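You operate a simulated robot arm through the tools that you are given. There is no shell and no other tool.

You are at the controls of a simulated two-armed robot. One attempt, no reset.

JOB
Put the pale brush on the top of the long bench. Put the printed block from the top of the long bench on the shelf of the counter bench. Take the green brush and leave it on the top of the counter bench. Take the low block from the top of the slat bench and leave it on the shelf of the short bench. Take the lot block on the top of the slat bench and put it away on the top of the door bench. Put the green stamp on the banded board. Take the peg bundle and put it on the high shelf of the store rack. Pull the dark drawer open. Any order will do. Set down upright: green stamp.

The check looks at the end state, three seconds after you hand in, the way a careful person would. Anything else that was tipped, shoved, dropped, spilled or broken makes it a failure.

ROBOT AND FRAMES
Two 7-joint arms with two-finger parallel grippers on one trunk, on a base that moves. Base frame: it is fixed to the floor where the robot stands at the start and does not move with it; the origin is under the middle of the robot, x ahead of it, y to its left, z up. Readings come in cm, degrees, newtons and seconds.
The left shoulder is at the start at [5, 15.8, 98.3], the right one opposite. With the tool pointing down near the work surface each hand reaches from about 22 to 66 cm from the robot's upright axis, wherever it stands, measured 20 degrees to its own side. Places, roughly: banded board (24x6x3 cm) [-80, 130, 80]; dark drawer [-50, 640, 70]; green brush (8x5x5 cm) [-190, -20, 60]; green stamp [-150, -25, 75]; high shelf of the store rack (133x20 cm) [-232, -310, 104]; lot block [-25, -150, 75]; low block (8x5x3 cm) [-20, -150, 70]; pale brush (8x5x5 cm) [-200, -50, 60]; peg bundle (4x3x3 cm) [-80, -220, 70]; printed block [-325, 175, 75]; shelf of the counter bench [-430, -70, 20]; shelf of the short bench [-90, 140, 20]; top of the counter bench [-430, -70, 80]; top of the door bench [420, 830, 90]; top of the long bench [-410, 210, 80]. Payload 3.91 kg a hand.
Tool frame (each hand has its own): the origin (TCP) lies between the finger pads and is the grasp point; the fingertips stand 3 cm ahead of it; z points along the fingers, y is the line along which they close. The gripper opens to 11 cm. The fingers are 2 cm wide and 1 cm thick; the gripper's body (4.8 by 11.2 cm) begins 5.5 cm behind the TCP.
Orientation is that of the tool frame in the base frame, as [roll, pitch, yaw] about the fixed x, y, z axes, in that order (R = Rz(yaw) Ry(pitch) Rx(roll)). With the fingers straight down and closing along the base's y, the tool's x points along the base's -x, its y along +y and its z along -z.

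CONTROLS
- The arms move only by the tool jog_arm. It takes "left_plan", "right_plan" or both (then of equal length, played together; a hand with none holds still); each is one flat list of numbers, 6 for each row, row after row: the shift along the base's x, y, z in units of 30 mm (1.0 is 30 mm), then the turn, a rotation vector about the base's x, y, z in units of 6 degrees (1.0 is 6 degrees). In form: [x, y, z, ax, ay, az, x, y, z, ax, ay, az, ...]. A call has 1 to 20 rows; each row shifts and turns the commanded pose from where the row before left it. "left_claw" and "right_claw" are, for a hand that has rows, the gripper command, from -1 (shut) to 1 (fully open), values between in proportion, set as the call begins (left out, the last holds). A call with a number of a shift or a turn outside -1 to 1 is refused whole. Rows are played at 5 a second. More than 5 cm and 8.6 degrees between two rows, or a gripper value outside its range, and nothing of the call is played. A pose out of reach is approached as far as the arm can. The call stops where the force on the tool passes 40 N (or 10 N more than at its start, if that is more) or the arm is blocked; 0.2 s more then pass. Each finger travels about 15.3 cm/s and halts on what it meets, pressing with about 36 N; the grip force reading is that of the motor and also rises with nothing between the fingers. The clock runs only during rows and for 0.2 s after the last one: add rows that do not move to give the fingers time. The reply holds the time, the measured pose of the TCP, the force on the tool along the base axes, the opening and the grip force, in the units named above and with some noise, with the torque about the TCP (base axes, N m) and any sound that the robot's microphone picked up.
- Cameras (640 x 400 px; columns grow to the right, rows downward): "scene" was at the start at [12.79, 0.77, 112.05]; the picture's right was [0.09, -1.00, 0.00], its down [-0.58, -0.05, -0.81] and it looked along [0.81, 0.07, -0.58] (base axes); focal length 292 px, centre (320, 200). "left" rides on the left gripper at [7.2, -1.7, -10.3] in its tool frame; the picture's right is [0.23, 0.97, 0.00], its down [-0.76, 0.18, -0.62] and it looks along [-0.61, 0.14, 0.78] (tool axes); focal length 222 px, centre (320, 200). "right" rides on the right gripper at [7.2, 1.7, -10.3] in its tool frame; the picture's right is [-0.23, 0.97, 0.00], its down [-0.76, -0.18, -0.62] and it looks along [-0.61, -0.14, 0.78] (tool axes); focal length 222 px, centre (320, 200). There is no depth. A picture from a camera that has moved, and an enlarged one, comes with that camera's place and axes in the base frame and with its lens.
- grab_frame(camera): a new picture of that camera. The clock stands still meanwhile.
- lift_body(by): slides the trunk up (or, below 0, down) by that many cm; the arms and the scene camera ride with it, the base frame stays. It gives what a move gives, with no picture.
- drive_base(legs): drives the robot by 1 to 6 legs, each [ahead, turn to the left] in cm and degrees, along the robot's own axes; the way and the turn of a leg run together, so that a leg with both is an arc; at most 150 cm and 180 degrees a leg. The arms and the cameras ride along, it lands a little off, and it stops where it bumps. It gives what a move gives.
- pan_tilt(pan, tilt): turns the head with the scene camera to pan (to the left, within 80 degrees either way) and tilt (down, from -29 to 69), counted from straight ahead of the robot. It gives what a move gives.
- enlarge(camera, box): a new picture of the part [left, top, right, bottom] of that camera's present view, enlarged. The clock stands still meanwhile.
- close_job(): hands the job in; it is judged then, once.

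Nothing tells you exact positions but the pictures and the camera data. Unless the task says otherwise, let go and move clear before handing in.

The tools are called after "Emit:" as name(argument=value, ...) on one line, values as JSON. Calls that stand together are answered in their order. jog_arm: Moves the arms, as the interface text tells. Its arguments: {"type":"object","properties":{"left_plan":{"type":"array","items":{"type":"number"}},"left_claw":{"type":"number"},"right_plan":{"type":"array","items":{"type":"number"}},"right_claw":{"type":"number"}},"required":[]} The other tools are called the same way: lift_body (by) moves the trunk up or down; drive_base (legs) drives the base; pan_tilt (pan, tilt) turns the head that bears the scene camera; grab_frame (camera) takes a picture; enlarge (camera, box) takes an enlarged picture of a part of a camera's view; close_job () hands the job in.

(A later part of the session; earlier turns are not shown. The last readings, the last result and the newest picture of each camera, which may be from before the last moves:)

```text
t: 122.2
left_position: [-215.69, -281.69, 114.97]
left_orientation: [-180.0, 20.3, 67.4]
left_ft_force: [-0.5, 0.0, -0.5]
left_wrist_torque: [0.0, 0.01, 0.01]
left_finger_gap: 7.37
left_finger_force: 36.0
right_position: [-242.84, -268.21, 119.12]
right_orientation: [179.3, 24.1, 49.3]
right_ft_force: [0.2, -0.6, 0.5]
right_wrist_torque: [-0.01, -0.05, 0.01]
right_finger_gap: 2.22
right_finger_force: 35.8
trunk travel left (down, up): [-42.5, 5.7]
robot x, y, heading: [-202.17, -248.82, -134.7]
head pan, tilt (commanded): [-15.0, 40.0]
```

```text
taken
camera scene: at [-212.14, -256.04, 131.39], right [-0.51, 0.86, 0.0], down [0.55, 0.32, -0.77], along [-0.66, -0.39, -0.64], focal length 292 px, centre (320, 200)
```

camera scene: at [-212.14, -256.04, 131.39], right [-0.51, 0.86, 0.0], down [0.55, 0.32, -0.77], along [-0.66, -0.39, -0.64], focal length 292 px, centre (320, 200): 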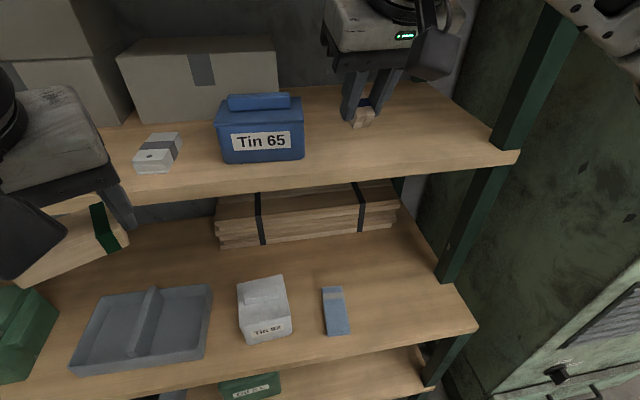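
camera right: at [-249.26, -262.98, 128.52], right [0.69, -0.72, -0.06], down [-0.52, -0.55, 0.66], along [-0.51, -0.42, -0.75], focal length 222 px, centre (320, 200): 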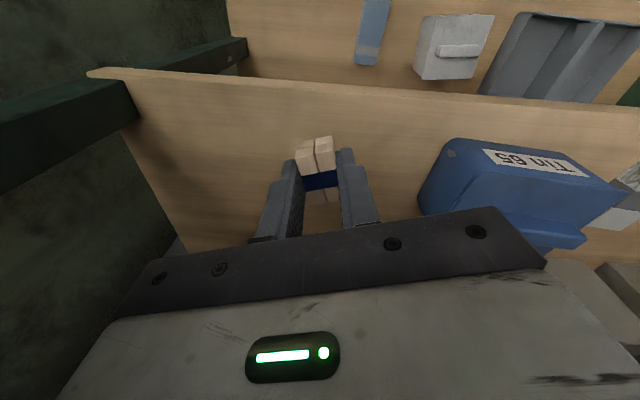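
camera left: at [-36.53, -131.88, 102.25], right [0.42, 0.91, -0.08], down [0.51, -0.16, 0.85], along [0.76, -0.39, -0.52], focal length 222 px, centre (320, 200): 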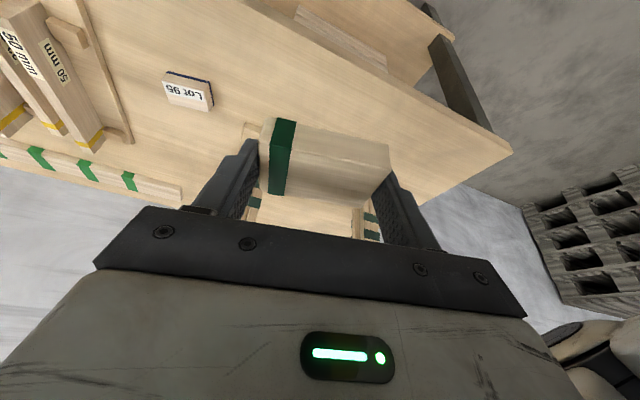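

Emit:
jog_arm(right_plan=[-0.6, -0.18, 0, 0, 0, 0, -0.6, -0.18, 0, 0, 0, 0, -0.6, -0.18, 0, 0, 0, 0, -0.6, -0.18, 0, 0, 0, 0, -0.6, -0.18, 0, 0, 0, 0])

Emit:
grab_frame(camera="scene")

Emit:
grab_frame(camera="right")

```text
t: 123.4
left_position: [-215.54, -281.73, 115.09]
left_orientation: [-179.8, 20.2, 67.3]
left_ft_force: [-0.5, 0.5, -1.0]
left_wrist_torque: [-0.03, -0.02, 0.0]
left_finger_gap: 7.39
left_finger_force: 35.8
right_position: [-251.85, -270.95, 119.23]
right_orientation: [179.3, 24.0, 49.5]
right_ft_force: [0.0, 0.2, -0.7]
right_wrist_torque: [0.01, -0.02, 0.0]
right_finger_gap: 2.24
right_finger_force: 36.2
trunk travel left (down, up): [-42.5, 5.7]
robot x, y, heading: [-202.16, -248.63, -134.7]
head pan, tilt (commanded): [-15.0, 40.0]
```

```text
taken
camera scene: at [-212.15, -256.05, 131.39], right [-0.51, 0.86, 0.0], down [0.55, 0.33, -0.77], along [-0.66, -0.39, -0.64], focal length 292 px, centre (320, 200)
```

scene: 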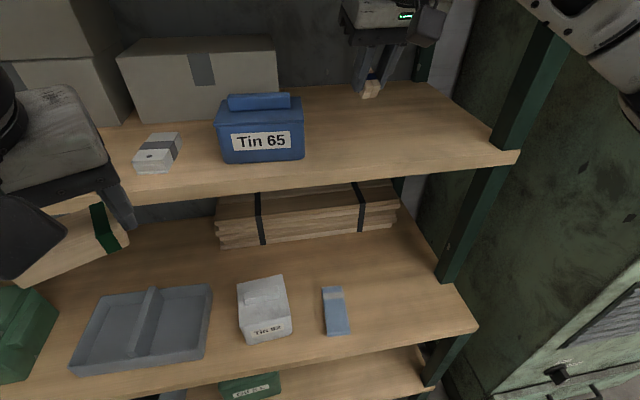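

```text
taken
camera right: at [-243.67, -263.79, 125.67], right [0.61, -0.79, 0.1], down [-0.43, -0.22, 0.88], along [-0.67, -0.58, -0.47], focal length 222 px, centre (320, 200)
```

right: 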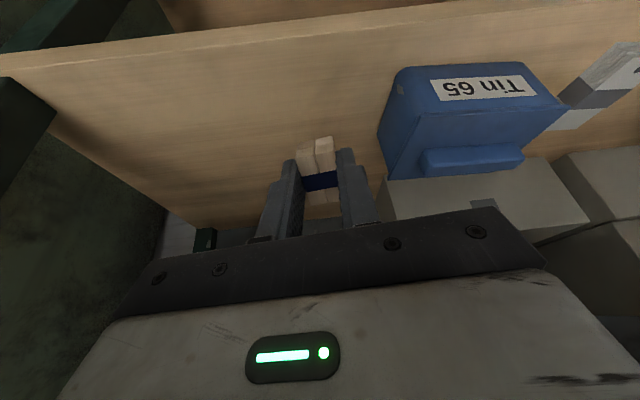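

Emit:
jog_arm(right_plan=[-0.56, -0.22, 0, 0, 0, 0, -0.56, -0.22, 0, 0, 0, 0, -0.56, -0.22, 0, 0, 0, 0])

Emit:
grab_frame(camera="scene")

```text
t: 124.2
left_position: [-215.6, -281.66, 115.01]
left_orientation: [-179.9, 20.3, 67.4]
left_ft_force: [0.1, -0.6, -0.6]
left_wrist_torque: [0.0, 0.0, -0.01]
left_finger_gap: 7.37
left_finger_force: 36.5
right_position: [-256.99, -272.86, 119.09]
right_orientation: [179.4, 24.0, 49.3]
right_ft_force: [0.0, -0.2, -0.6]
right_wrist_torque: [-0.01, 0.0, -0.04]
right_finger_gap: 2.22
right_finger_force: 36.0
trunk travel left (down, up): [-42.5, 5.7]
robot x, y, heading: [-201.81, -249.11, -134.6]
head pan, tilt (commanded): [-15.0, 40.0]
```

```text
taken
camera scene: at [-212.15, -256.06, 131.39], right [-0.51, 0.86, 0.0], down [0.55, 0.33, -0.77], along [-0.66, -0.39, -0.64], focal length 292 px, centre (320, 200)
```

scene: 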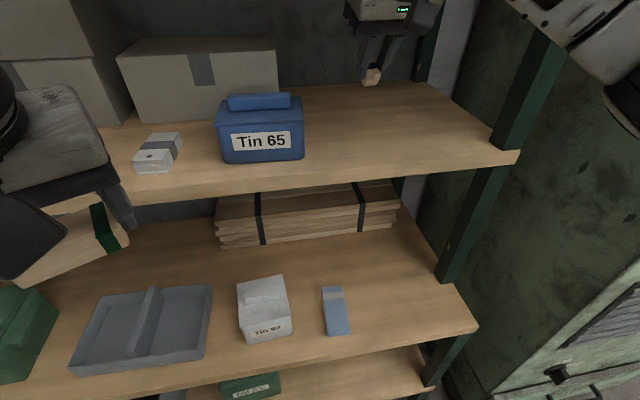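

Bundle is over the shelf. Lowering toward the surface.

Emit:
jog_arm(right_plan=[0, 0, -0.6, 0, 0, 0, 0, 0, -0.6, 0, 0, 0, 0, 0, -0.6, 0, 0, 0, 0, 0, -0.6, 0, 0, 0, 0, 0, -0.4, 0, 0, 0])

Emit:
grab_frame(camera="scene")

Emit:
grab_frame(camera="right")

```text
t: 125.4
left_position: [-215.62, -281.61, 115.03]
left_orientation: [-179.9, 20.3, 67.3]
left_ft_force: [0.0, -0.5, -0.5]
left_wrist_torque: [0.0, 0.01, -0.04]
left_finger_gap: 7.38
left_finger_force: 35.9
right_position: [-256.87, -272.85, 110.54]
right_orientation: [179.3, 24.0, 49.2]
right_ft_force: [1.0, -0.2, -0.7]
right_wrist_torque: [-0.03, 0.01, 0.02]
right_finger_gap: 2.24
right_finger_force: 35.9
trunk travel left (down, up): [-42.5, 5.7]
robot x, y, heading: [-201.65, -249.08, -134.4]
head pan, tilt (commanded): [-15.0, 40.0]
```

```text
taken
camera scene: at [-212.14, -256.05, 131.39], right [-0.51, 0.86, 0.0], down [0.55, 0.33, -0.77], along [-0.66, -0.39, -0.64], focal length 292 px, centre (320, 200)
```

scene: 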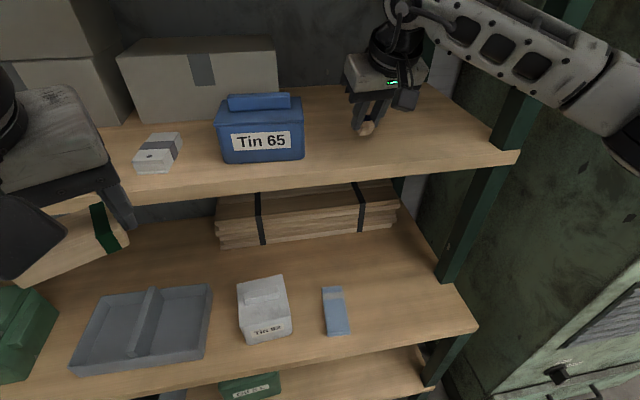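

```text
taken
camera right: at [-248.68, -265.65, 117.1], right [0.61, -0.79, 0.1], down [-0.43, -0.21, 0.88], along [-0.67, -0.58, -0.47], focal length 222 px, centre (320, 200)
```

right: 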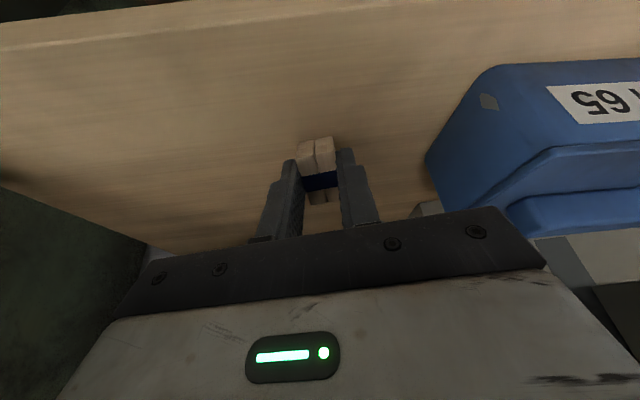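

Emit:
jog_arm(right_plan=[0, 0, -0.3, 0, 0, 0, 0, 0, -0.3, 0, 0, 0, 0, 0, 0, 0, 0, 0])

Emit:
jog_arm(right_plan=[0, 0, -0.1, 0, 0, 0, 0, 0, 0, 0, 0, 0])

Emit:
jog_arm(right_plan=[0, 0, -0.07, 0, 0, 0, 0, 0, 0, 0, 0, 0])

```text
t: 126.2
left_position: [-215.67, -281.61, 115.09]
left_orientation: [-179.9, 20.6, 67.4]
left_ft_force: [0.4, 0.6, -0.1]
left_wrist_torque: [0.01, -0.04, -0.03]
left_finger_gap: 7.4
left_finger_force: 35.8
right_position: [-256.85, -272.73, 108.66]
right_orientation: [179.3, 24.1, 49.3]
right_ft_force: [0.7, 0.1, -0.1]
right_wrist_torque: [0.02, -0.04, -0.01]
right_finger_gap: 2.24
right_finger_force: 35.9
trunk travel left (down, up): [-42.5, 5.7]
robot x, y, heading: [-201.81, -249.03, -134.7]
head pan, tilt (commanded): [-15.0, 40.0]
```

```text
t: 126.8
left_position: [-215.58, -281.64, 115.08]
left_orientation: [-179.9, 20.4, 67.3]
left_ft_force: [0.7, 0.2, -0.9]
left_wrist_torque: [0.02, -0.01, -0.03]
left_finger_gap: 7.41
left_finger_force: 35.7
right_position: [-256.92, -272.82, 108.51]
right_orientation: [179.2, 23.9, 49.3]
right_ft_force: [0.8, -0.5, -0.5]
right_wrist_torque: [0.0, 0.03, -0.03]
right_finger_gap: 2.24
right_finger_force: 36.1
trunk travel left (down, up): [-42.5, 5.7]
robot x, y, heading: [-202.26, -248.93, -134.6]
head pan, tilt (commanded): [-15.0, 40.0]
```

```text
t: 127.4
left_position: [-215.6, -281.66, 115.04]
left_orientation: [-179.9, 20.4, 67.4]
left_ft_force: [-0.6, 1.3, 0.5]
left_wrist_torque: [0.01, 0.02, -0.02]
left_finger_gap: 7.39
left_finger_force: 35.9
right_position: [-256.88, -272.86, 108.4]
right_orientation: [179.4, 24.2, 49.3]
right_ft_force: [0.5, -0.2, -0.3]
right_wrist_torque: [0.02, -0.04, -0.03]
right_finger_gap: 2.22
right_finger_force: 36.0
trunk travel left (down, up): [-42.5, 5.7]
robot x, y, heading: [-202.07, -248.92, -134.7]
head pan, tilt (commanded): [-15.0, 40.0]
```

Emit:
jog_arm(right_plan=[0, 0, -0.1, 0, 0, 0, 0, 0, 0, 0, 0, 0])

Emit:
jog_arm(right_plan=[0, 0, -0.1, 0, 0, 0, 0, 0, 0, 0, 0, 0])

Emit:
enlarge(camera="scene", box=[280, 0, 640, 220])

```text
t: 128.0
left_position: [-215.59, -281.62, 115.07]
left_orientation: [-179.9, 20.4, 67.5]
left_ft_force: [-0.3, -0.6, 0.4]
left_wrist_torque: [0.02, -0.02, 0.0]
left_finger_gap: 7.38
left_finger_force: 35.5
right_position: [-256.97, -272.94, 107.96]
right_orientation: [179.2, 24.1, 49.3]
right_ft_force: [-1.4, -0.3, -0.4]
right_wrist_torque: [0.01, 0.01, -0.01]
right_finger_gap: 2.2
right_finger_force: 36.0
trunk travel left (down, up): [-42.5, 5.7]
robot x, y, heading: [-201.96, -248.96, -134.7]
head pan, tilt (commanded): [-15.0, 40.0]
```

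```text
t: 128.6
left_position: [-215.61, -281.67, 115.17]
left_orientation: [-179.9, 20.4, 67.4]
left_ft_force: [-0.6, 0.1, -0.2]
left_wrist_torque: [-0.01, 0.0, -0.01]
left_finger_gap: 7.37
left_finger_force: 35.9
right_position: [-256.87, -272.93, 107.8]
right_orientation: [179.3, 24.0, 49.4]
right_ft_force: [0.5, 0.6, 0.3]
right_wrist_torque: [-0.03, -0.01, 0.0]
right_finger_gap: 2.23
right_finger_force: 35.8
trunk travel left (down, up): [-42.5, 5.7]
robot x, y, heading: [-202.25, -248.6, -134.6]
head pan, tilt (commanded): [-15.0, 40.0]
```

```text
1.78 times, centred on (460, 110) of scene
camera zoom: at [-212.13, -256.04, 131.39], right [-0.51, 0.86, 0.0], down [0.55, 0.33, -0.77], along [-0.66, -0.39, -0.64], focal length 519 px, centre (71, 360)
```

zoom: 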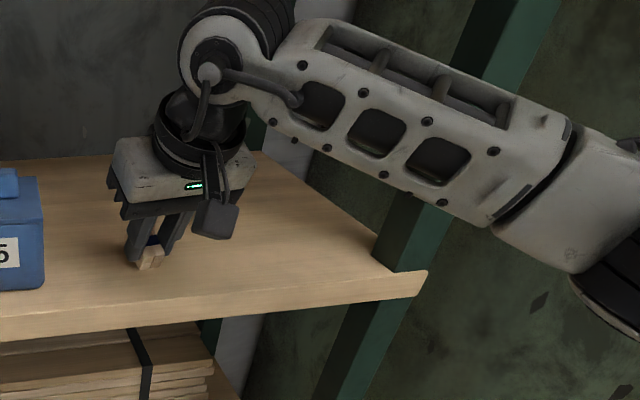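

Emit:
jog_arm(right_plan=[0, 0, -0.1, 0, 0, 0, 0, 0, 0, 0, 0, 0])

Emit:
jog_arm(right_plan=[0, 0, -0.07, 0, 0, 0, 0, 0, 0, 0, 0, 0])

Emit:
jog_arm(right_plan=[0, 0, -0.07, 0, 0, 0, 0, 0, 0, 0, 0, 0])

```text
t: 129.2
left_position: [-215.49, -281.6, 115.13]
left_orientation: [-179.8, 20.4, 67.4]
left_ft_force: [-0.6, -0.8, 0.2]
left_wrist_torque: [0.01, -0.04, -0.02]
left_finger_gap: 7.4
left_finger_force: 35.8
right_position: [-256.91, -272.84, 108.04]
right_orientation: [179.3, 24.5, 49.3]
right_ft_force: [-2.0, 0.5, 13.0]
right_wrist_torque: [0.03, 0.15, -0.02]
right_finger_gap: 2.21
right_finger_force: 36.1
trunk travel left (down, up): [-42.5, 5.7]
robot x, y, heading: [-201.96, -248.65, -134.7]
head pan, tilt (commanded): [-15.0, 40.0]
```

```text
t: 129.8
left_position: [-215.49, -281.55, 115.12]
left_orientation: [-179.9, 20.3, 67.4]
left_ft_force: [1.3, -0.8, -0.9]
left_wrist_torque: [0.0, 0.0, -0.03]
left_finger_gap: 7.36
left_finger_force: 35.6
right_position: [-256.8, -272.92, 107.81]
right_orientation: [179.3, 24.6, 49.2]
right_ft_force: [-3.4, 0.3, 24.8]
right_wrist_torque: [0.04, 0.19, -0.02]
right_finger_gap: 2.21
right_finger_force: 35.8
trunk travel left (down, up): [-42.5, 5.7]
robot x, y, heading: [-201.73, -248.66, -134.5]
head pan, tilt (commanded): [-15.0, 40.0]
```

```text
t: 130.4
left_position: [-215.41, -281.54, 115.09]
left_orientation: [-179.8, 20.5, 67.5]
left_ft_force: [-0.6, 0.1, -1.0]
left_wrist_torque: [-0.03, 0.0, 0.03]
left_finger_gap: 7.39
left_finger_force: 36.2
right_position: [-256.81, -272.87, 107.74]
right_orientation: [179.2, 24.9, 49.1]
right_ft_force: [-2.6, 1.6, 31.2]
right_wrist_torque: [0.09, 0.23, 0.03]
right_finger_gap: 2.23
right_finger_force: 35.8
trunk travel left (down, up): [-42.5, 5.7]
robot x, y, heading: [-202.23, -248.84, -134.3]
head pan, tilt (commanded): [-15.0, 40.0]
```

Contact with the shelf. I'll relieve the pressure and release the bundle.

Emit:
jog_arm(right_plan=[0, 0, 0.1, 0, 0, 0, 0, 0, 0, 0, 0, 0])

Emit:
jog_arm(right_plan=[0, 0, 0, 0, 0, 0, 0, 0, 0, 0, 0, 0, 0, 0, 0, 0, 0, 0], right_claw=-0.2)

Emit:
grab_frame(camera="right")

Emit:
enlarge(camera="scene", box=[280, 40, 480, 160])

```text
t: 131.0
left_position: [-215.47, -281.53, 115.12]
left_orientation: [-179.7, 20.5, 67.5]
left_ft_force: [0.4, 0.3, 0.1]
left_wrist_torque: [0.02, -0.01, 0.01]
left_finger_gap: 7.38
left_finger_force: 36.0
right_position: [-256.74, -272.91, 107.74]
right_orientation: [179.1, 24.5, 49.3]
right_ft_force: [-2.5, 1.3, 23.6]
right_wrist_torque: [0.07, 0.15, 0.01]
right_finger_gap: 2.24
right_finger_force: 35.5
trunk travel left (down, up): [-42.5, 5.7]
robot x, y, heading: [-202.16, -249.07, -134.6]
head pan, tilt (commanded): [-15.0, 40.0]
```

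```text
t: 131.8
left_position: [-215.65, -281.56, 115.02]
left_orientation: [-180.0, 20.3, 67.4]
left_ft_force: [-0.9, 0.1, -0.7]
left_wrist_torque: [0.01, 0.01, -0.02]
left_finger_gap: 7.37
left_finger_force: 35.6
right_position: [-256.88, -272.94, 107.26]
right_orientation: [179.4, 23.8, 49.3]
right_ft_force: [-0.4, 0.0, 0.0]
right_wrist_torque: [-0.02, -0.01, -0.02]
right_finger_gap: 4.39
right_finger_force: 0.1
trunk travel left (down, up): [-42.5, 5.7]
robot x, y, heading: [-201.97, -248.9, -134.6]
head pan, tilt (commanded): [-15.0, 40.0]
```

```text
taken
camera right: at [-248.7, -265.69, 113.74], right [0.61, -0.79, 0.1], down [-0.43, -0.22, 0.88], along [-0.67, -0.57, -0.47], focal length 222 px, centre (320, 200)
```

right: 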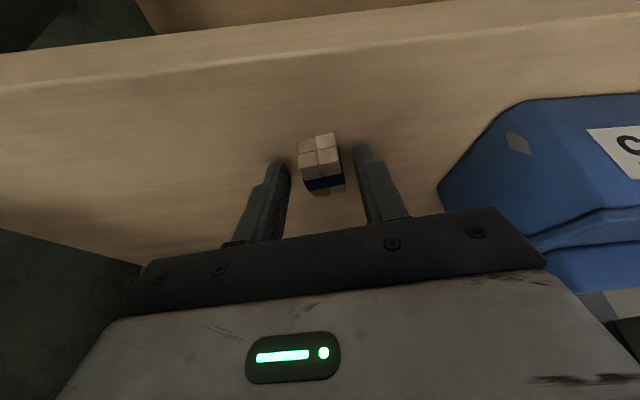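

```text
3.20 times, centred on (380, 100) of scene
camera zoom: at [-212.15, -256.05, 131.38], right [-0.51, 0.86, 0.0], down [0.55, 0.33, -0.77], along [-0.66, -0.39, -0.64], focal length 935 px, centre (128, 520)
```

zoom: 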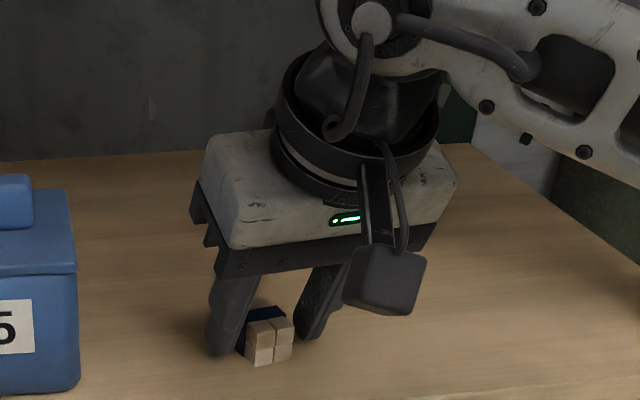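

The bundle rests flat on the high shelf. I'll raise the hand and withdraw the way I came.

Emit:
jog_arm(right_plan=[0, 0, 0.3, 0, 0, 0, 0, 0, 0.6, 0, 0, 0, 0, 0, 0.8, 0, 0, 0, 0, 0, 0.9, 0, 0, 0, 0, 0, 1, 0, 0, 0, 0.6, 0.2, 0.3, 0, 0, 0, 0.6, 0.2, 0, 0, 0, 0, 0.6, 0.2, 0, 0, 0, 0, 0.6, 0.2, 0, 0, 0, 0, 0.6, 0.2, 0, 0, 0, 0, 0.6, 0.2, 0, 0, 0, 0, 0.6, 0.2, 0, 0, 0, 0, 0.6, 0.2, 0, 0, 0, 0, 0.6, 0.2, 0, 0, 0, 0])

Emit:
grab_frame(camera="scene")

```text
t: 134.8
left_position: [-215.59, -281.58, 115.08]
left_orientation: [-179.9, 20.4, 67.4]
left_ft_force: [-0.2, 0.0, 0.2]
left_wrist_torque: [0.02, 0.0, -0.04]
left_finger_gap: 7.36
left_finger_force: 36.2
right_position: [-240.68, -267.37, 119.11]
right_orientation: [179.3, 24.1, 49.4]
right_ft_force: [-0.3, -0.3, 0.4]
right_wrist_torque: [-0.01, 0.02, 0.02]
right_finger_gap: 4.42
right_finger_force: 0.0
trunk travel left (down, up): [-42.5, 5.7]
robot x, y, heading: [-201.84, -249.14, -134.8]
head pan, tilt (commanded): [-15.0, 40.0]
```

```text
taken
camera scene: at [-212.12, -256.05, 131.39], right [-0.51, 0.86, 0.0], down [0.55, 0.33, -0.77], along [-0.66, -0.39, -0.64], focal length 292 px, centre (320, 200)
```

scene: 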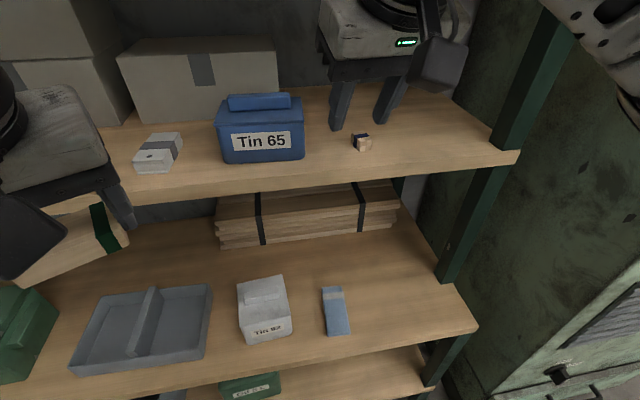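

Peg bundle is placed. I'll back away from the rack, level the right hand and lower the trunk.

Emit:
drive_base(legs=[[-45, 0]])

Emit:
jog_arm(right_plan=[0, 0, 0, 0.61, -0.523, 0, 0, 0, 0, 0.61, -0.523, 0, 0, 0, 0, 0.61, -0.523, 0, 0, 0, 0, 0.61, -0.523, 0, 0, 0, 0, 0.61, -0.523, 0], right_claw=1)

Emit:
lift_body(by=-20)

Emit:
grab_frame(camera="left")

```text
t: 137.6
left_position: [-183.21, -248.92, 115.01]
left_orientation: [-179.9, 20.5, 67.9]
left_ft_force: [0.0, 0.8, -0.6]
left_wrist_torque: [0.0, 0.02, -0.01]
left_finger_gap: 7.38
left_finger_force: 36.1
right_position: [-208.37, -234.89, 119.1]
right_orientation: [179.3, 24.0, 49.9]
right_ft_force: [-0.6, -1.2, -0.5]
right_wrist_torque: [-0.02, 0.02, 0.01]
right_finger_gap: 4.42
right_finger_force: 0.0
trunk travel left (down, up): [-42.5, 5.7]
robot x, y, heading: [-169.74, -215.93, -134.2]
head pan, tilt (commanded): [-15.0, 40.0]
```

```text
t: 138.8
left_position: [-183.18, -249.02, 115.03]
left_orientation: [-179.9, 20.3, 68.0]
left_ft_force: [-0.2, 0.6, -0.3]
left_wrist_torque: [0.04, 0.02, 0.03]
left_finger_gap: 7.42
left_finger_force: 35.8
right_position: [-208.46, -234.95, 118.94]
right_orientation: [179.1, -0.1, 49.8]
right_ft_force: [-0.5, 0.1, 0.8]
right_wrist_torque: [0.01, 0.0, 0.02]
right_finger_gap: 11.01
right_finger_force: 0.1
trunk travel left (down, up): [-42.5, 5.7]
robot x, y, heading: [-170.04, -216.07, -134.2]
head pan, tilt (commanded): [-15.0, 40.0]
```

```text
t: 140.9
left_position: [-183.11, -248.94, 94.91]
left_orientation: [-179.9, 20.3, 68.0]
left_ft_force: [-0.4, -0.3, -0.2]
left_wrist_torque: [0.01, 0.04, 0.04]
left_finger_gap: 7.36
left_finger_force: 36.0
right_position: [-208.35, -234.85, 99.07]
right_orientation: [179.1, -0.1, 49.9]
right_ft_force: [-0.5, 0.6, 0.2]
right_wrist_torque: [0.01, 0.0, 0.01]
right_finger_gap: 10.99
right_finger_force: 0.0
trunk travel left (down, up): [-22.5, 25.7]
robot x, y, heading: [-170.09, -215.99, -134.1]
head pan, tilt (commanded): [-15.0, 40.0]
```

```text
taken
camera left: at [-180.76, -238.61, 102.26], right [0.98, -0.17, -0.08], down [-0.02, -0.53, 0.85], along [-0.19, -0.83, -0.52], focal length 222 px, centre (320, 200)
```

left: 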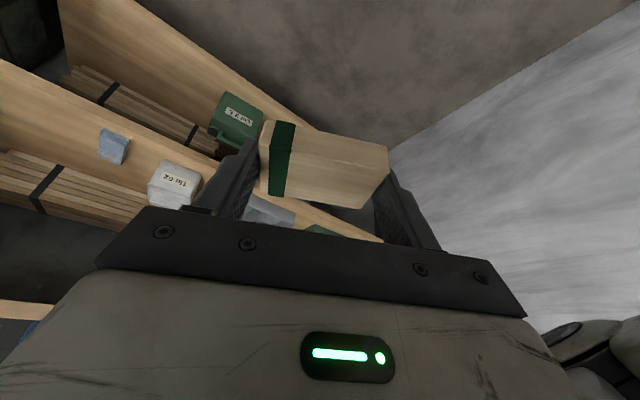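

The low block is still well held. Now I turn toward the central table to find the green stamp.

Emit:
drive_base(legs=[[0, -138.4], [75, 0]])

Emit:
pan_tilt(pan=0, tilt=25)

Emit:
grab_frame(camera="scene")

```text
t: 150.7
left_position: [-175.48, -108.25, 95.12]
left_orientation: [-180.0, 20.4, -72.2]
left_ft_force: [0.9, -0.4, 0.9]
left_wrist_torque: [-0.03, 0.02, 0.0]
left_finger_gap: 7.39
left_finger_force: 35.9
right_position: [-147.34, -102.87, 99.15]
right_orientation: [179.1, -0.1, -90.3]
right_ft_force: [0.0, -0.4, 0.5]
right_wrist_torque: [-0.03, 0.01, -0.02]
right_finger_gap: 11.0
right_finger_force: 0.1
trunk travel left (down, up): [-22.5, 25.7]
robot x, y, heading: [-164.64, -142.3, 85.9]
head pan, tilt (commanded): [-15.0, 40.0]
```

```text
t: 151.5
left_position: [-175.58, -108.19, 95.03]
left_orientation: [-179.9, 20.3, -72.3]
left_ft_force: [0.3, -0.5, -0.1]
left_wrist_torque: [-0.02, 0.03, -0.01]
left_finger_gap: 7.37
left_finger_force: 36.2
right_position: [-147.22, -102.88, 98.96]
right_orientation: [179.1, -0.1, -90.4]
right_ft_force: [0.3, 0.5, -0.4]
right_wrist_torque: [0.02, 0.01, -0.01]
right_finger_gap: 10.99
right_finger_force: 0.0
trunk travel left (down, up): [-22.5, 25.7]
robot x, y, heading: [-164.81, -141.69, 85.6]
head pan, tilt (commanded): [0.0, 25.0]
```

```text
taken
camera scene: at [-163.67, -128.77, 113.72], right [1.0, -0.08, 0.0], down [-0.03, -0.42, -0.91], along [0.07, 0.9, -0.42], focal length 292 px, centre (320, 200)
```

scene: 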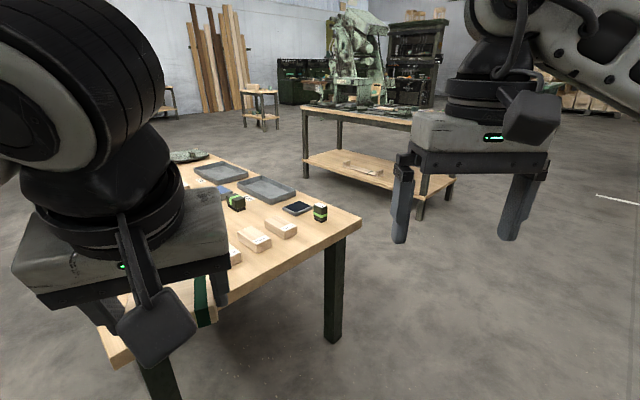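

The central table top seems lower (z≈61). I'll enlarge to see stamps and brushes.

Emit:
enlarge(camera="scene", box=[160, 140, 380, 270])

```text
2.91 times, centred on (270, 205) of scene
camera zoom: at [-163.67, -128.77, 113.72], right [1.0, -0.08, 0.0], down [-0.03, -0.42, -0.91], along [0.07, 0.9, -0.42], focal length 850 px, centre (466, 186)
```

zoom: 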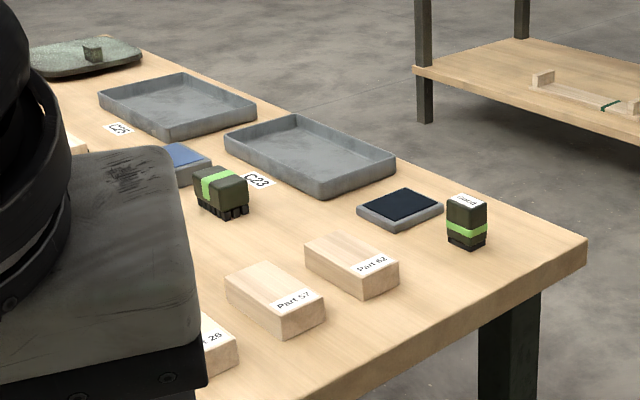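

The upright dark piece with a green band near the corner is the green stamp (≈(-156,-34)); the lying one with bristles is the green brush (≈(-189,-22)). I'll drive around to the corner and face the stamp.

Emit:
drive_base(legs=[[0, -18.4], [67, 0], [0, 62]])

Emit:
pan_tilt(pan=-15, tilt=50)

Emit:
grab_frame(camera="scene")

Emit:
grab_frame(camera="right")

```text
t: 159.0
left_position: [-170.92, -63.45, 94.95]
left_orientation: [-179.9, 20.3, -26.5]
left_ft_force: [-0.1, 0.3, 0.2]
left_wrist_torque: [-0.01, -0.01, 0.03]
left_finger_gap: 7.36
left_finger_force: 35.9
right_position: [-154.94, -39.5, 99.09]
right_orientation: [179.1, 0.1, -44.7]
right_ft_force: [0.0, 0.4, 0.1]
right_wrist_torque: [-0.02, -0.03, 0.02]
right_finger_gap: 11.02
right_finger_force: 0.1
trunk travel left (down, up): [-22.5, 25.7]
robot x, y, heading: [-139.4, -79.52, 131.3]
head pan, tilt (commanded): [0.0, 25.0]
```

```text
t: 159.9
left_position: [-170.93, -63.48, 94.96]
left_orientation: [-180.0, 20.3, -26.5]
left_ft_force: [-0.6, 0.1, -0.1]
left_wrist_torque: [0.0, -0.04, -0.01]
left_finger_gap: 7.39
left_finger_force: 36.3
right_position: [-155.06, -39.45, 99.09]
right_orientation: [179.1, -0.2, -44.7]
right_ft_force: [0.5, 0.1, -0.3]
right_wrist_torque: [0.01, 0.0, 0.01]
right_finger_gap: 10.98
right_finger_force: 0.1
trunk travel left (down, up): [-22.5, 25.7]
robot x, y, heading: [-139.35, -79.13, 131.3]
head pan, tilt (commanded): [-15.0, 50.0]
```

```text
taken
camera scene: at [-145.26, -69.35, 109.98], right [0.9, 0.45, 0.0], down [0.34, -0.69, -0.64], along [-0.29, 0.58, -0.77], focal length 292 px, centre (320, 200)
```

scene: 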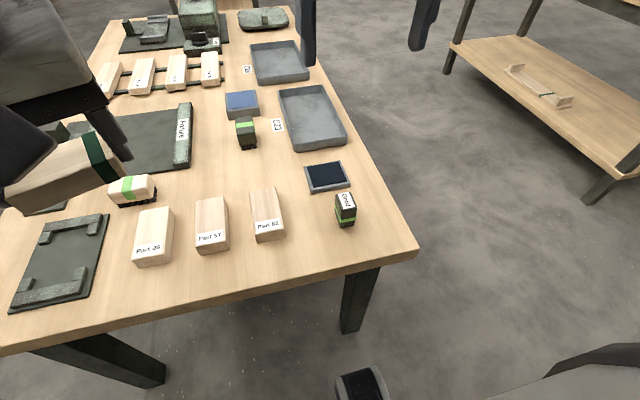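

```text
taken
camera right: at [-151.02, -45.63, 109.4], right [-0.85, -0.53, 0.02], down [-0.41, 0.67, 0.62], along [-0.34, 0.52, -0.78], focal length 222 px, centre (320, 200)
```

right: 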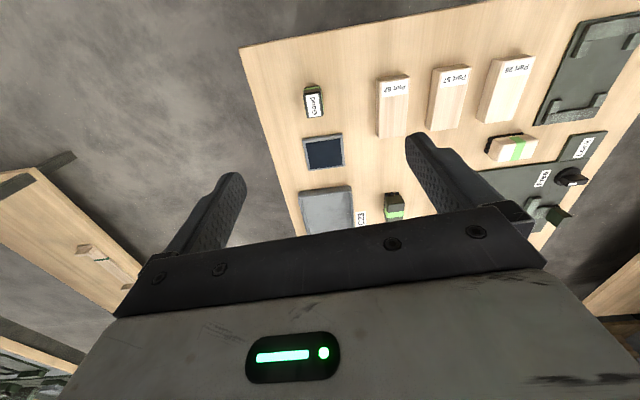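

Clear view: green stamp front-right, pale brush (pale, green band) at left, green brush beyond. Enlarging the stamp in both cameras to triangulate.

Emit:
enlarge(camera="scene", box=[300, 150, 400, 250])

Emit:
enlarge(camera="right", box=[260, 60, 420, 160])

```text
4.00 times, centred on (350, 200) of scene
camera zoom: at [-145.26, -69.35, 109.98], right [0.9, 0.45, 0.0], down [0.34, -0.69, -0.64], along [-0.29, 0.58, -0.77], focal length 1169 px, centre (200, 200)
```

zoom: 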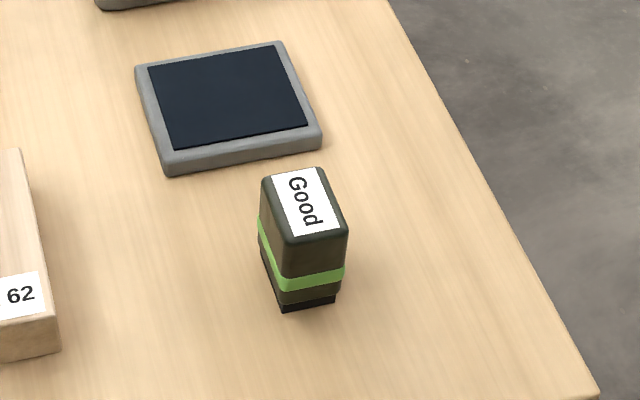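

```text
4.00 times, centred on (340, 110) of right
camera zoom: at [-151.02, -45.63, 109.4], right [-0.85, -0.53, 0.02], down [-0.41, 0.67, 0.62], along [-0.34, 0.52, -0.78], focal length 888 px, centre (240, 560)
```

zoom: 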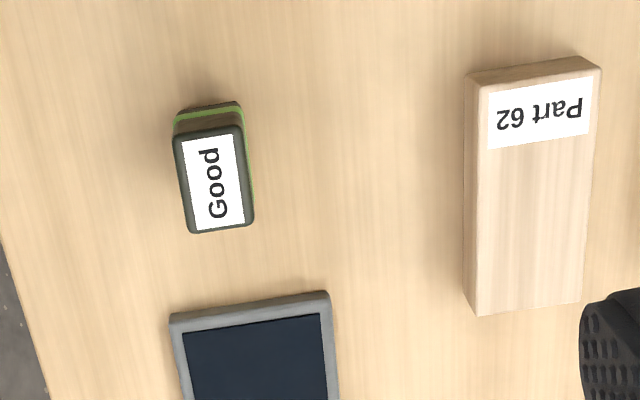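

Stamp top is at z≈67.7, centre ≈ (-156.4,-35.6), narrow side ≈3 cm across. I'll position the right hand above it, aligned with the narrow sides.

Emit:
jog_arm(right_plan=[-0.225, 0.64, 0, 0, 0, -0.6, -0.225, 0.64, 0, 0, 0, -0.6, 0, 0, -0.8, 0, 0, 0, 0, 0, -0.8, 0, 0, 0, 0, 0, -0.8, 0, 0, 0, 0, 0, -0.8, 0, 0, 0, 0, 0, -0.8, 0, 0, 0, 0, 0, -0.8, 0, 0, 0, 0, 0, -0.8, 0, 0, 0, 0, 0, -0.8, 0, 0, 0], right_claw=1)

Emit:
grab_frame(camera="right")

Emit:
grab_frame(camera="scene")

```text
t: 162.1
left_position: [-170.89, -63.57, 95.07]
left_orientation: [-179.9, 20.3, -26.6]
left_ft_force: [-0.2, 0.0, 0.1]
left_wrist_torque: [-0.04, 0.01, 0.02]
left_finger_gap: 7.36
left_finger_force: 36.5
right_position: [-156.52, -35.64, 79.8]
right_orientation: [179.2, 0.0, -51.9]
right_ft_force: [0.2, -0.3, -0.4]
right_wrist_torque: [0.01, -0.01, -0.02]
right_finger_gap: 11.0
right_finger_force: 0.0
trunk travel left (down, up): [-22.5, 25.7]
robot x, y, heading: [-139.19, -79.12, 131.3]
head pan, tilt (commanded): [-15.0, 50.0]
```

```text
taken
camera right: at [-153.33, -42.26, 90.13], right [-0.91, -0.42, 0.01], down [-0.32, 0.71, 0.62], along [-0.27, 0.56, -0.78], focal length 222 px, centre (320, 200)
```

right: 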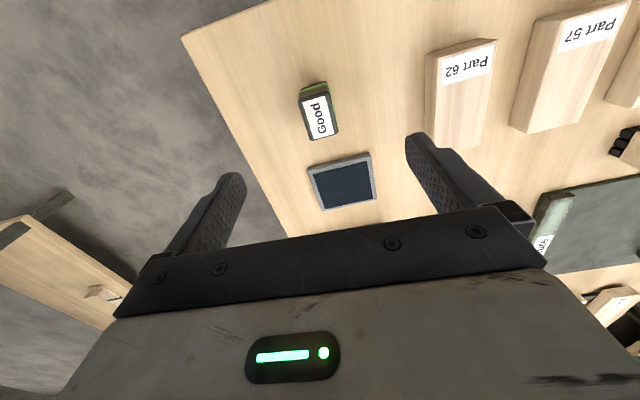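

```text
taken
camera scene: at [-145.25, -69.35, 109.97], right [0.9, 0.45, 0.0], down [0.34, -0.69, -0.64], along [-0.29, 0.58, -0.77], focal length 292 px, centre (320, 200)
```

scene: 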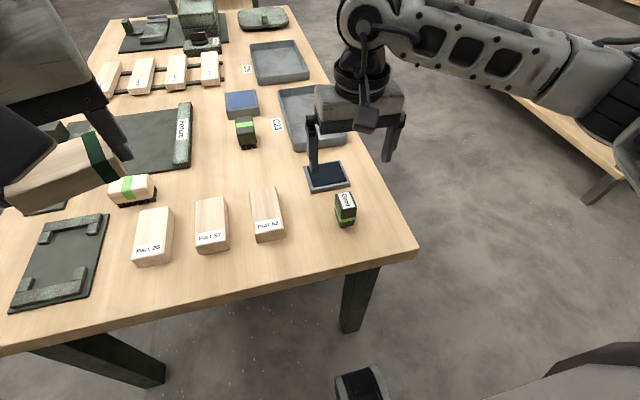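

Emit:
enlarge(camera="right", box=[280, 70, 360, 150])

```text
5.00 times, centred on (320, 110) of right
camera zoom: at [-153.33, -42.26, 90.13], right [-0.91, -0.42, 0.01], down [-0.32, 0.71, 0.62], along [-0.27, 0.56, -0.78], focal length 1111 px, centre (320, 650)
```

zoom: 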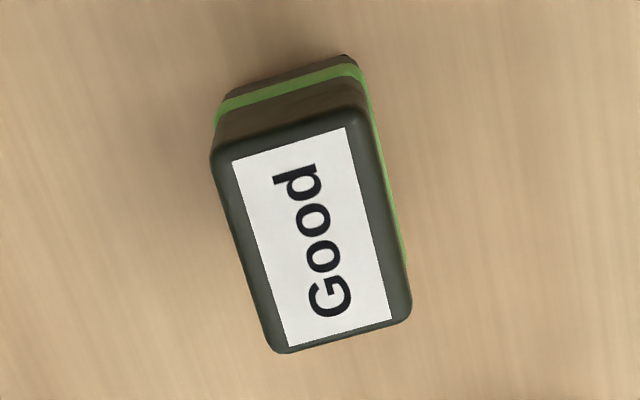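

Well aligned. Descending around the stamp.

Emit:
jog_arm(right_plan=[0, 0, -0.8, 0, 0, 0, 0, 0, -0.8, 0, 0, 0, 0, 0, -0.7, 0, 0, 0, 0, 0, -0.7, 0, 0, 0, 0, 0, -0.7, 0, 0, 0, 0, 0, -0.5, 0, 0, 0, 0, 0, -0.4, 0, 0, 0, 0, 0, 0, 0, 0, 0])

Emit:
grab_frame(camera="right")

Emit:
enlarge(camera="scene", box=[270, 100, 430, 250])

```text
t: 163.9
left_position: [-170.87, -63.5, 94.97]
left_orientation: [-179.9, 20.3, -26.5]
left_ft_force: [0.4, 0.3, -0.6]
left_wrist_torque: [0.01, 0.02, -0.02]
left_finger_gap: 7.4
left_finger_force: 35.5
right_position: [-156.31, -35.52, 66.19]
right_orientation: [179.1, 0.0, -51.8]
right_ft_force: [0.6, -0.3, -0.2]
right_wrist_torque: [0.0, 0.01, 0.01]
right_finger_gap: 10.98
right_finger_force: 0.0
trunk travel left (down, up): [-22.5, 25.7]
robot x, y, heading: [-139.18, -79.26, 131.4]
head pan, tilt (commanded): [-15.0, 50.0]
```

```text
taken
camera right: at [-153.19, -42.19, 76.46], right [-0.91, -0.42, 0.02], down [-0.32, 0.71, 0.62], along [-0.27, 0.56, -0.78], focal length 222 px, centre (320, 200)
```

right: 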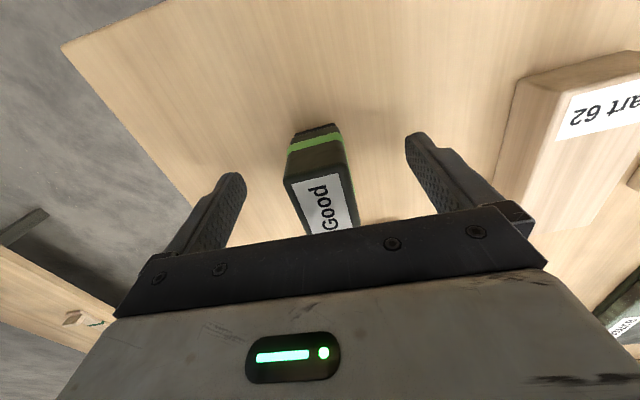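

```text
2.67 times, centred on (350, 175) of scene
camera zoom: at [-145.25, -69.35, 109.97], right [0.9, 0.45, 0.0], down [0.34, -0.69, -0.64], along [-0.29, 0.58, -0.77], focal length 779 px, centre (240, 267)
```

zoom: 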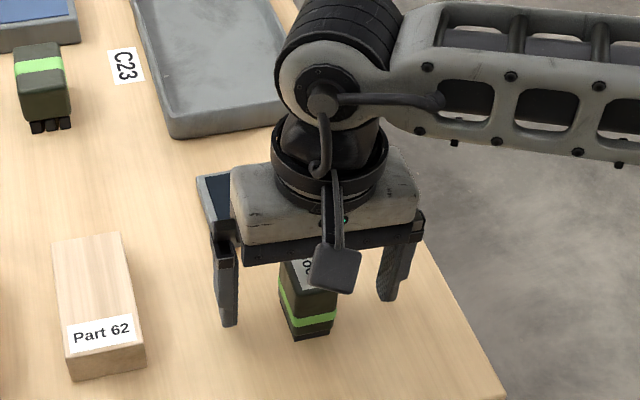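

Emit:
jog_arm(right_plan=[0, 0, -0.3, 0, 0, 0, 0, 0, 0, 0, 0, 0])

Emit:
jog_arm(right_plan=[0, 0, 0, 0, 0, 0, 0, 0, 0, 0, 0, 0, 0, 0, 0, 0, 0, 0, 0, 0, 0, 0, 0, 0], right_claw=-1)

Emit:
jog_arm(right_plan=[0, 0, 0.1, 0, 0, 0, 0, 0, 0.2, 0, 0, 0, 0, 0, 0.3, 0, 0, 0, 0, 0, 0.4, 0, 0, 0, 0, 0, 0.5, 0, 0, 0])

Emit:
grab_frame(camera="right")

Emit:
enlarge(camera="scene", box=[270, 100, 430, 250])

```text
t: 164.5
left_position: [-170.98, -63.45, 95.01]
left_orientation: [-179.9, 20.4, -26.5]
left_ft_force: [-0.3, -0.4, -0.4]
left_wrist_torque: [0.0, 0.0, 0.02]
left_finger_gap: 7.4
left_finger_force: 35.9
right_position: [-156.48, -35.52, 65.15]
right_orientation: [179.1, 0.0, -51.7]
right_ft_force: [0.4, -0.4, -0.2]
right_wrist_torque: [0.0, 0.02, -0.05]
right_finger_gap: 10.97
right_finger_force: 0.1
trunk travel left (down, up): [-22.5, 25.7]
robot x, y, heading: [-139.2, -79.35, 131.2]
head pan, tilt (commanded): [-15.0, 50.0]
```

```text
t: 165.5
left_position: [-170.94, -63.56, 95.15]
left_orientation: [-179.9, 20.5, -26.5]
left_ft_force: [-0.3, 0.3, -0.4]
left_wrist_torque: [0.03, -0.03, 0.05]
left_finger_gap: 7.41
left_finger_force: 35.9
right_position: [-156.33, -35.53, 65.23]
right_orientation: [179.0, 0.0, -51.8]
right_ft_force: [-0.3, 0.4, 2.1]
right_wrist_torque: [0.02, -0.03, 0.05]
right_finger_gap: 3.14
right_finger_force: 35.1
trunk travel left (down, up): [-22.5, 25.7]
robot x, y, heading: [-139.33, -79.05, 131.4]
head pan, tilt (commanded): [-15.0, 50.0]
```

```text
t: 166.7
left_position: [-170.9, -63.51, 95.2]
left_orientation: [180.0, 20.3, -26.5]
left_ft_force: [-0.1, -0.1, -1.0]
left_wrist_torque: [-0.03, -0.03, -0.03]
left_finger_gap: 7.37
left_finger_force: 35.5
right_position: [-156.42, -35.72, 69.79]
right_orientation: [179.1, 0.0, -51.8]
right_ft_force: [-0.3, -1.1, 0.0]
right_wrist_torque: [-0.01, 0.01, -0.03]
right_finger_gap: 3.18
right_finger_force: 36.0
trunk travel left (down, up): [-22.5, 25.7]
robot x, y, heading: [-139.07, -79.14, 131.3]
head pan, tilt (commanded): [-15.0, 50.0]
```

```text
taken
camera right: at [-153.14, -42.29, 80.16], right [-0.91, -0.42, 0.02], down [-0.32, 0.71, 0.62], along [-0.27, 0.56, -0.78], focal length 222 px, centre (320, 200)
```

right: 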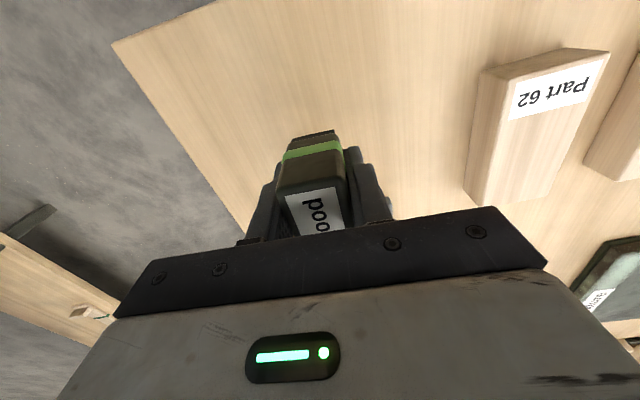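

```text
2.67 times, centred on (350, 175) of scene
camera zoom: at [-145.25, -69.34, 109.97], right [0.9, 0.45, 0.0], down [0.34, -0.69, -0.64], along [-0.29, 0.58, -0.77], focal length 779 px, centre (240, 267)
```

zoom: 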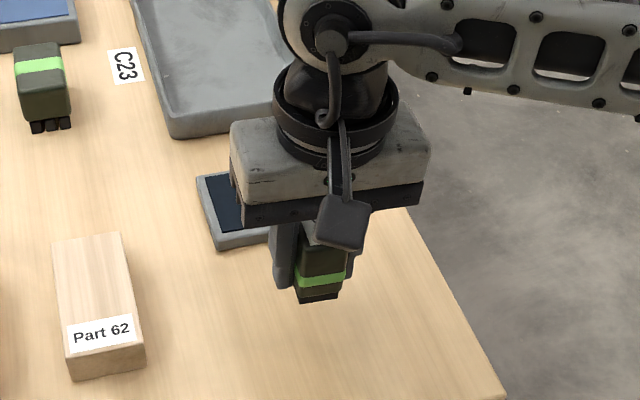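

The stamp is held upright (3.2 cm gap). I'll raise it gently to carrying height and then look at the short bench.

Emit:
jog_arm(right_plan=[0, 0, 0.6, 0, 0, 0, 0, 0, 0.7, 0, 0, 0, 0, 0, 0.7, 0, 0, 0, 0, 0, 0.7, 0, 0, 0, 0, 0, 0.7, 0, 0, 0, 0, 0, 0.7, 0, 0, 0, 0.2, -0.23, 0.7, 0, 0, 0, 0.3, -0.34, 0.7, 0, 0, 0, 0.3, -0.34, 0.7, 0, 0, 0, 0.3, -0.34, 0.7, 0, 0, 0, 0.3, -0.34, 0.6, 0, 0, 0, 0.2, -0.2, 0.3, 0, 0, 0])

Emit:
pan_tilt(pan=-70, tilt=20)

Emit:
grab_frame(camera="scene")

```text
t: 169.3
left_position: [-170.96, -63.52, 94.97]
left_orientation: [-179.9, 20.5, -26.4]
left_ft_force: [1.0, -0.5, -0.5]
left_wrist_torque: [0.02, 0.01, 0.0]
left_finger_gap: 7.41
left_finger_force: 35.9
right_position: [-151.47, -41.14, 93.02]
right_orientation: [179.1, -0.1, -51.8]
right_ft_force: [0.4, 0.1, -1.1]
right_wrist_torque: [0.01, -0.03, -0.01]
right_finger_gap: 3.16
right_finger_force: 35.8
trunk travel left (down, up): [-22.5, 25.7]
robot x, y, heading: [-138.91, -79.25, 131.3]
head pan, tilt (commanded): [-15.0, 50.0]
```

```text
t: 170.6
left_position: [-170.97, -63.43, 94.99]
left_orientation: [-179.9, 20.4, -26.6]
left_ft_force: [-0.2, 0.2, 0.3]
left_wrist_torque: [0.01, -0.03, -0.02]
left_finger_gap: 7.39
left_finger_force: 35.7
right_position: [-151.44, -41.01, 93.03]
right_orientation: [179.1, -0.1, -51.8]
right_ft_force: [0.4, 0.4, -0.5]
right_wrist_torque: [0.01, -0.01, 0.04]
right_finger_gap: 3.16
right_finger_force: 36.3
trunk travel left (down, up): [-22.5, 25.7]
robot x, y, heading: [-139.09, -79.33, 131.3]
head pan, tilt (commanded): [-70.0, 20.0]
```

```text
taken
camera scene: at [-137.38, -68.06, 114.53], right [0.88, -0.48, 0.0], down [-0.16, -0.3, -0.94], along [0.45, 0.83, -0.34], focal length 292 px, centre (320, 200)
```

scene: 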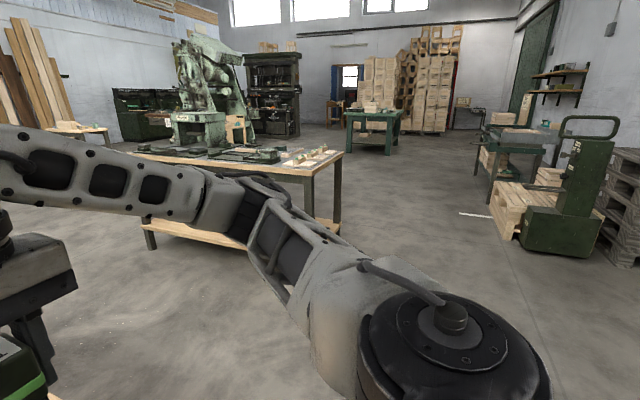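

The short bench lies ahead to my right. I'll back off from this table, then drive to a point in front of the short bench and look at it.

Emit:
drive_base(legs=[[-20, 0], [0, -81.3], [140, 0], [45, 0], [0, 88]])

Emit:
pan_tilt(pan=0, tilt=25)

Emit:
grab_frame(camera="scene")

```text
t: 188.2
left_position: [-44.62, 59.79, 94.99]
left_orientation: [-179.9, 20.3, -17.2]
left_ft_force: [-0.2, 0.3, -1.2]
left_wrist_torque: [-0.02, -0.02, -0.01]
left_finger_gap: 7.35
left_finger_force: 35.7
right_position: [-29.06, 85.03, 92.98]
right_orientation: [179.1, -0.2, -42.6]
right_ft_force: [0.9, 0.2, -1.4]
right_wrist_torque: [-0.02, -0.03, 0.01]
right_finger_gap: 3.15
right_finger_force: 35.4
trunk travel left (down, up): [-22.5, 25.7]
robot x, y, heading: [-10.79, 49.65, 140.6]
head pan, tilt (commanded): [-70.0, 20.0]
```

```text
t: 189.6
left_position: [-44.7, 59.85, 95.13]
left_orientation: [-179.9, 20.3, -17.3]
left_ft_force: [-0.1, -0.4, -1.0]
left_wrist_torque: [0.01, 0.02, 0.0]
left_finger_gap: 7.39
left_finger_force: 36.0
right_position: [-29.0, 85.04, 93.0]
right_orientation: [179.1, -0.1, -42.6]
right_ft_force: [-0.3, -0.5, -1.5]
right_wrist_torque: [0.0, 0.02, -0.04]
right_finger_gap: 3.19
right_finger_force: 36.3
trunk travel left (down, up): [-22.5, 25.7]
robot x, y, heading: [-10.61, 49.39, 140.7]
head pan, tilt (commanded): [0.0, 25.0]
```

```text
taken
camera scene: at [-21.01, 57.71, 113.72], right [0.63, 0.77, 0.0], down [0.33, -0.27, -0.91], along [-0.7, 0.58, -0.42], focal length 292 px, centre (320, 200)
```

scene: 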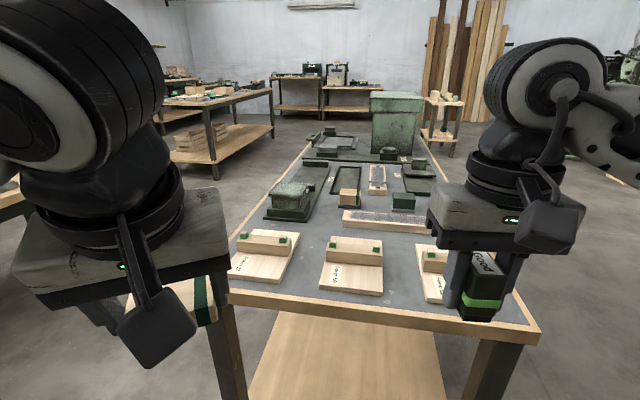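

I see the short bench with three L-blocks in front, a long board behind them, and other tools. Enlarging to identify the banded board.

Emit:
enlarge(camera="scene", box=[230, 120, 460, 300])

```text
2.22 times, centred on (345, 210) of scene
camera zoom: at [-21.01, 57.71, 113.72], right [0.63, 0.77, 0.0], down [0.33, -0.27, -0.91], along [-0.7, 0.58, -0.42], focal length 649 px, centre (264, 178)
```

zoom: 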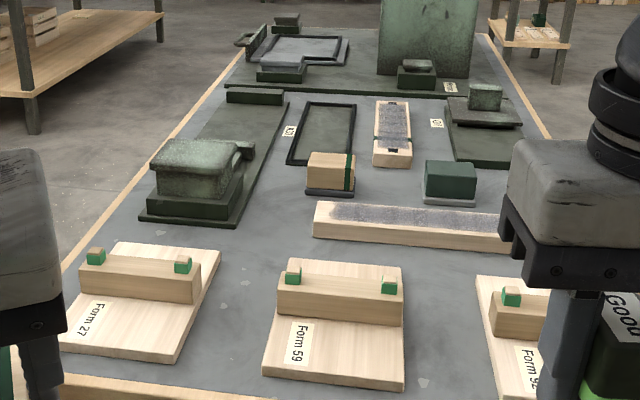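

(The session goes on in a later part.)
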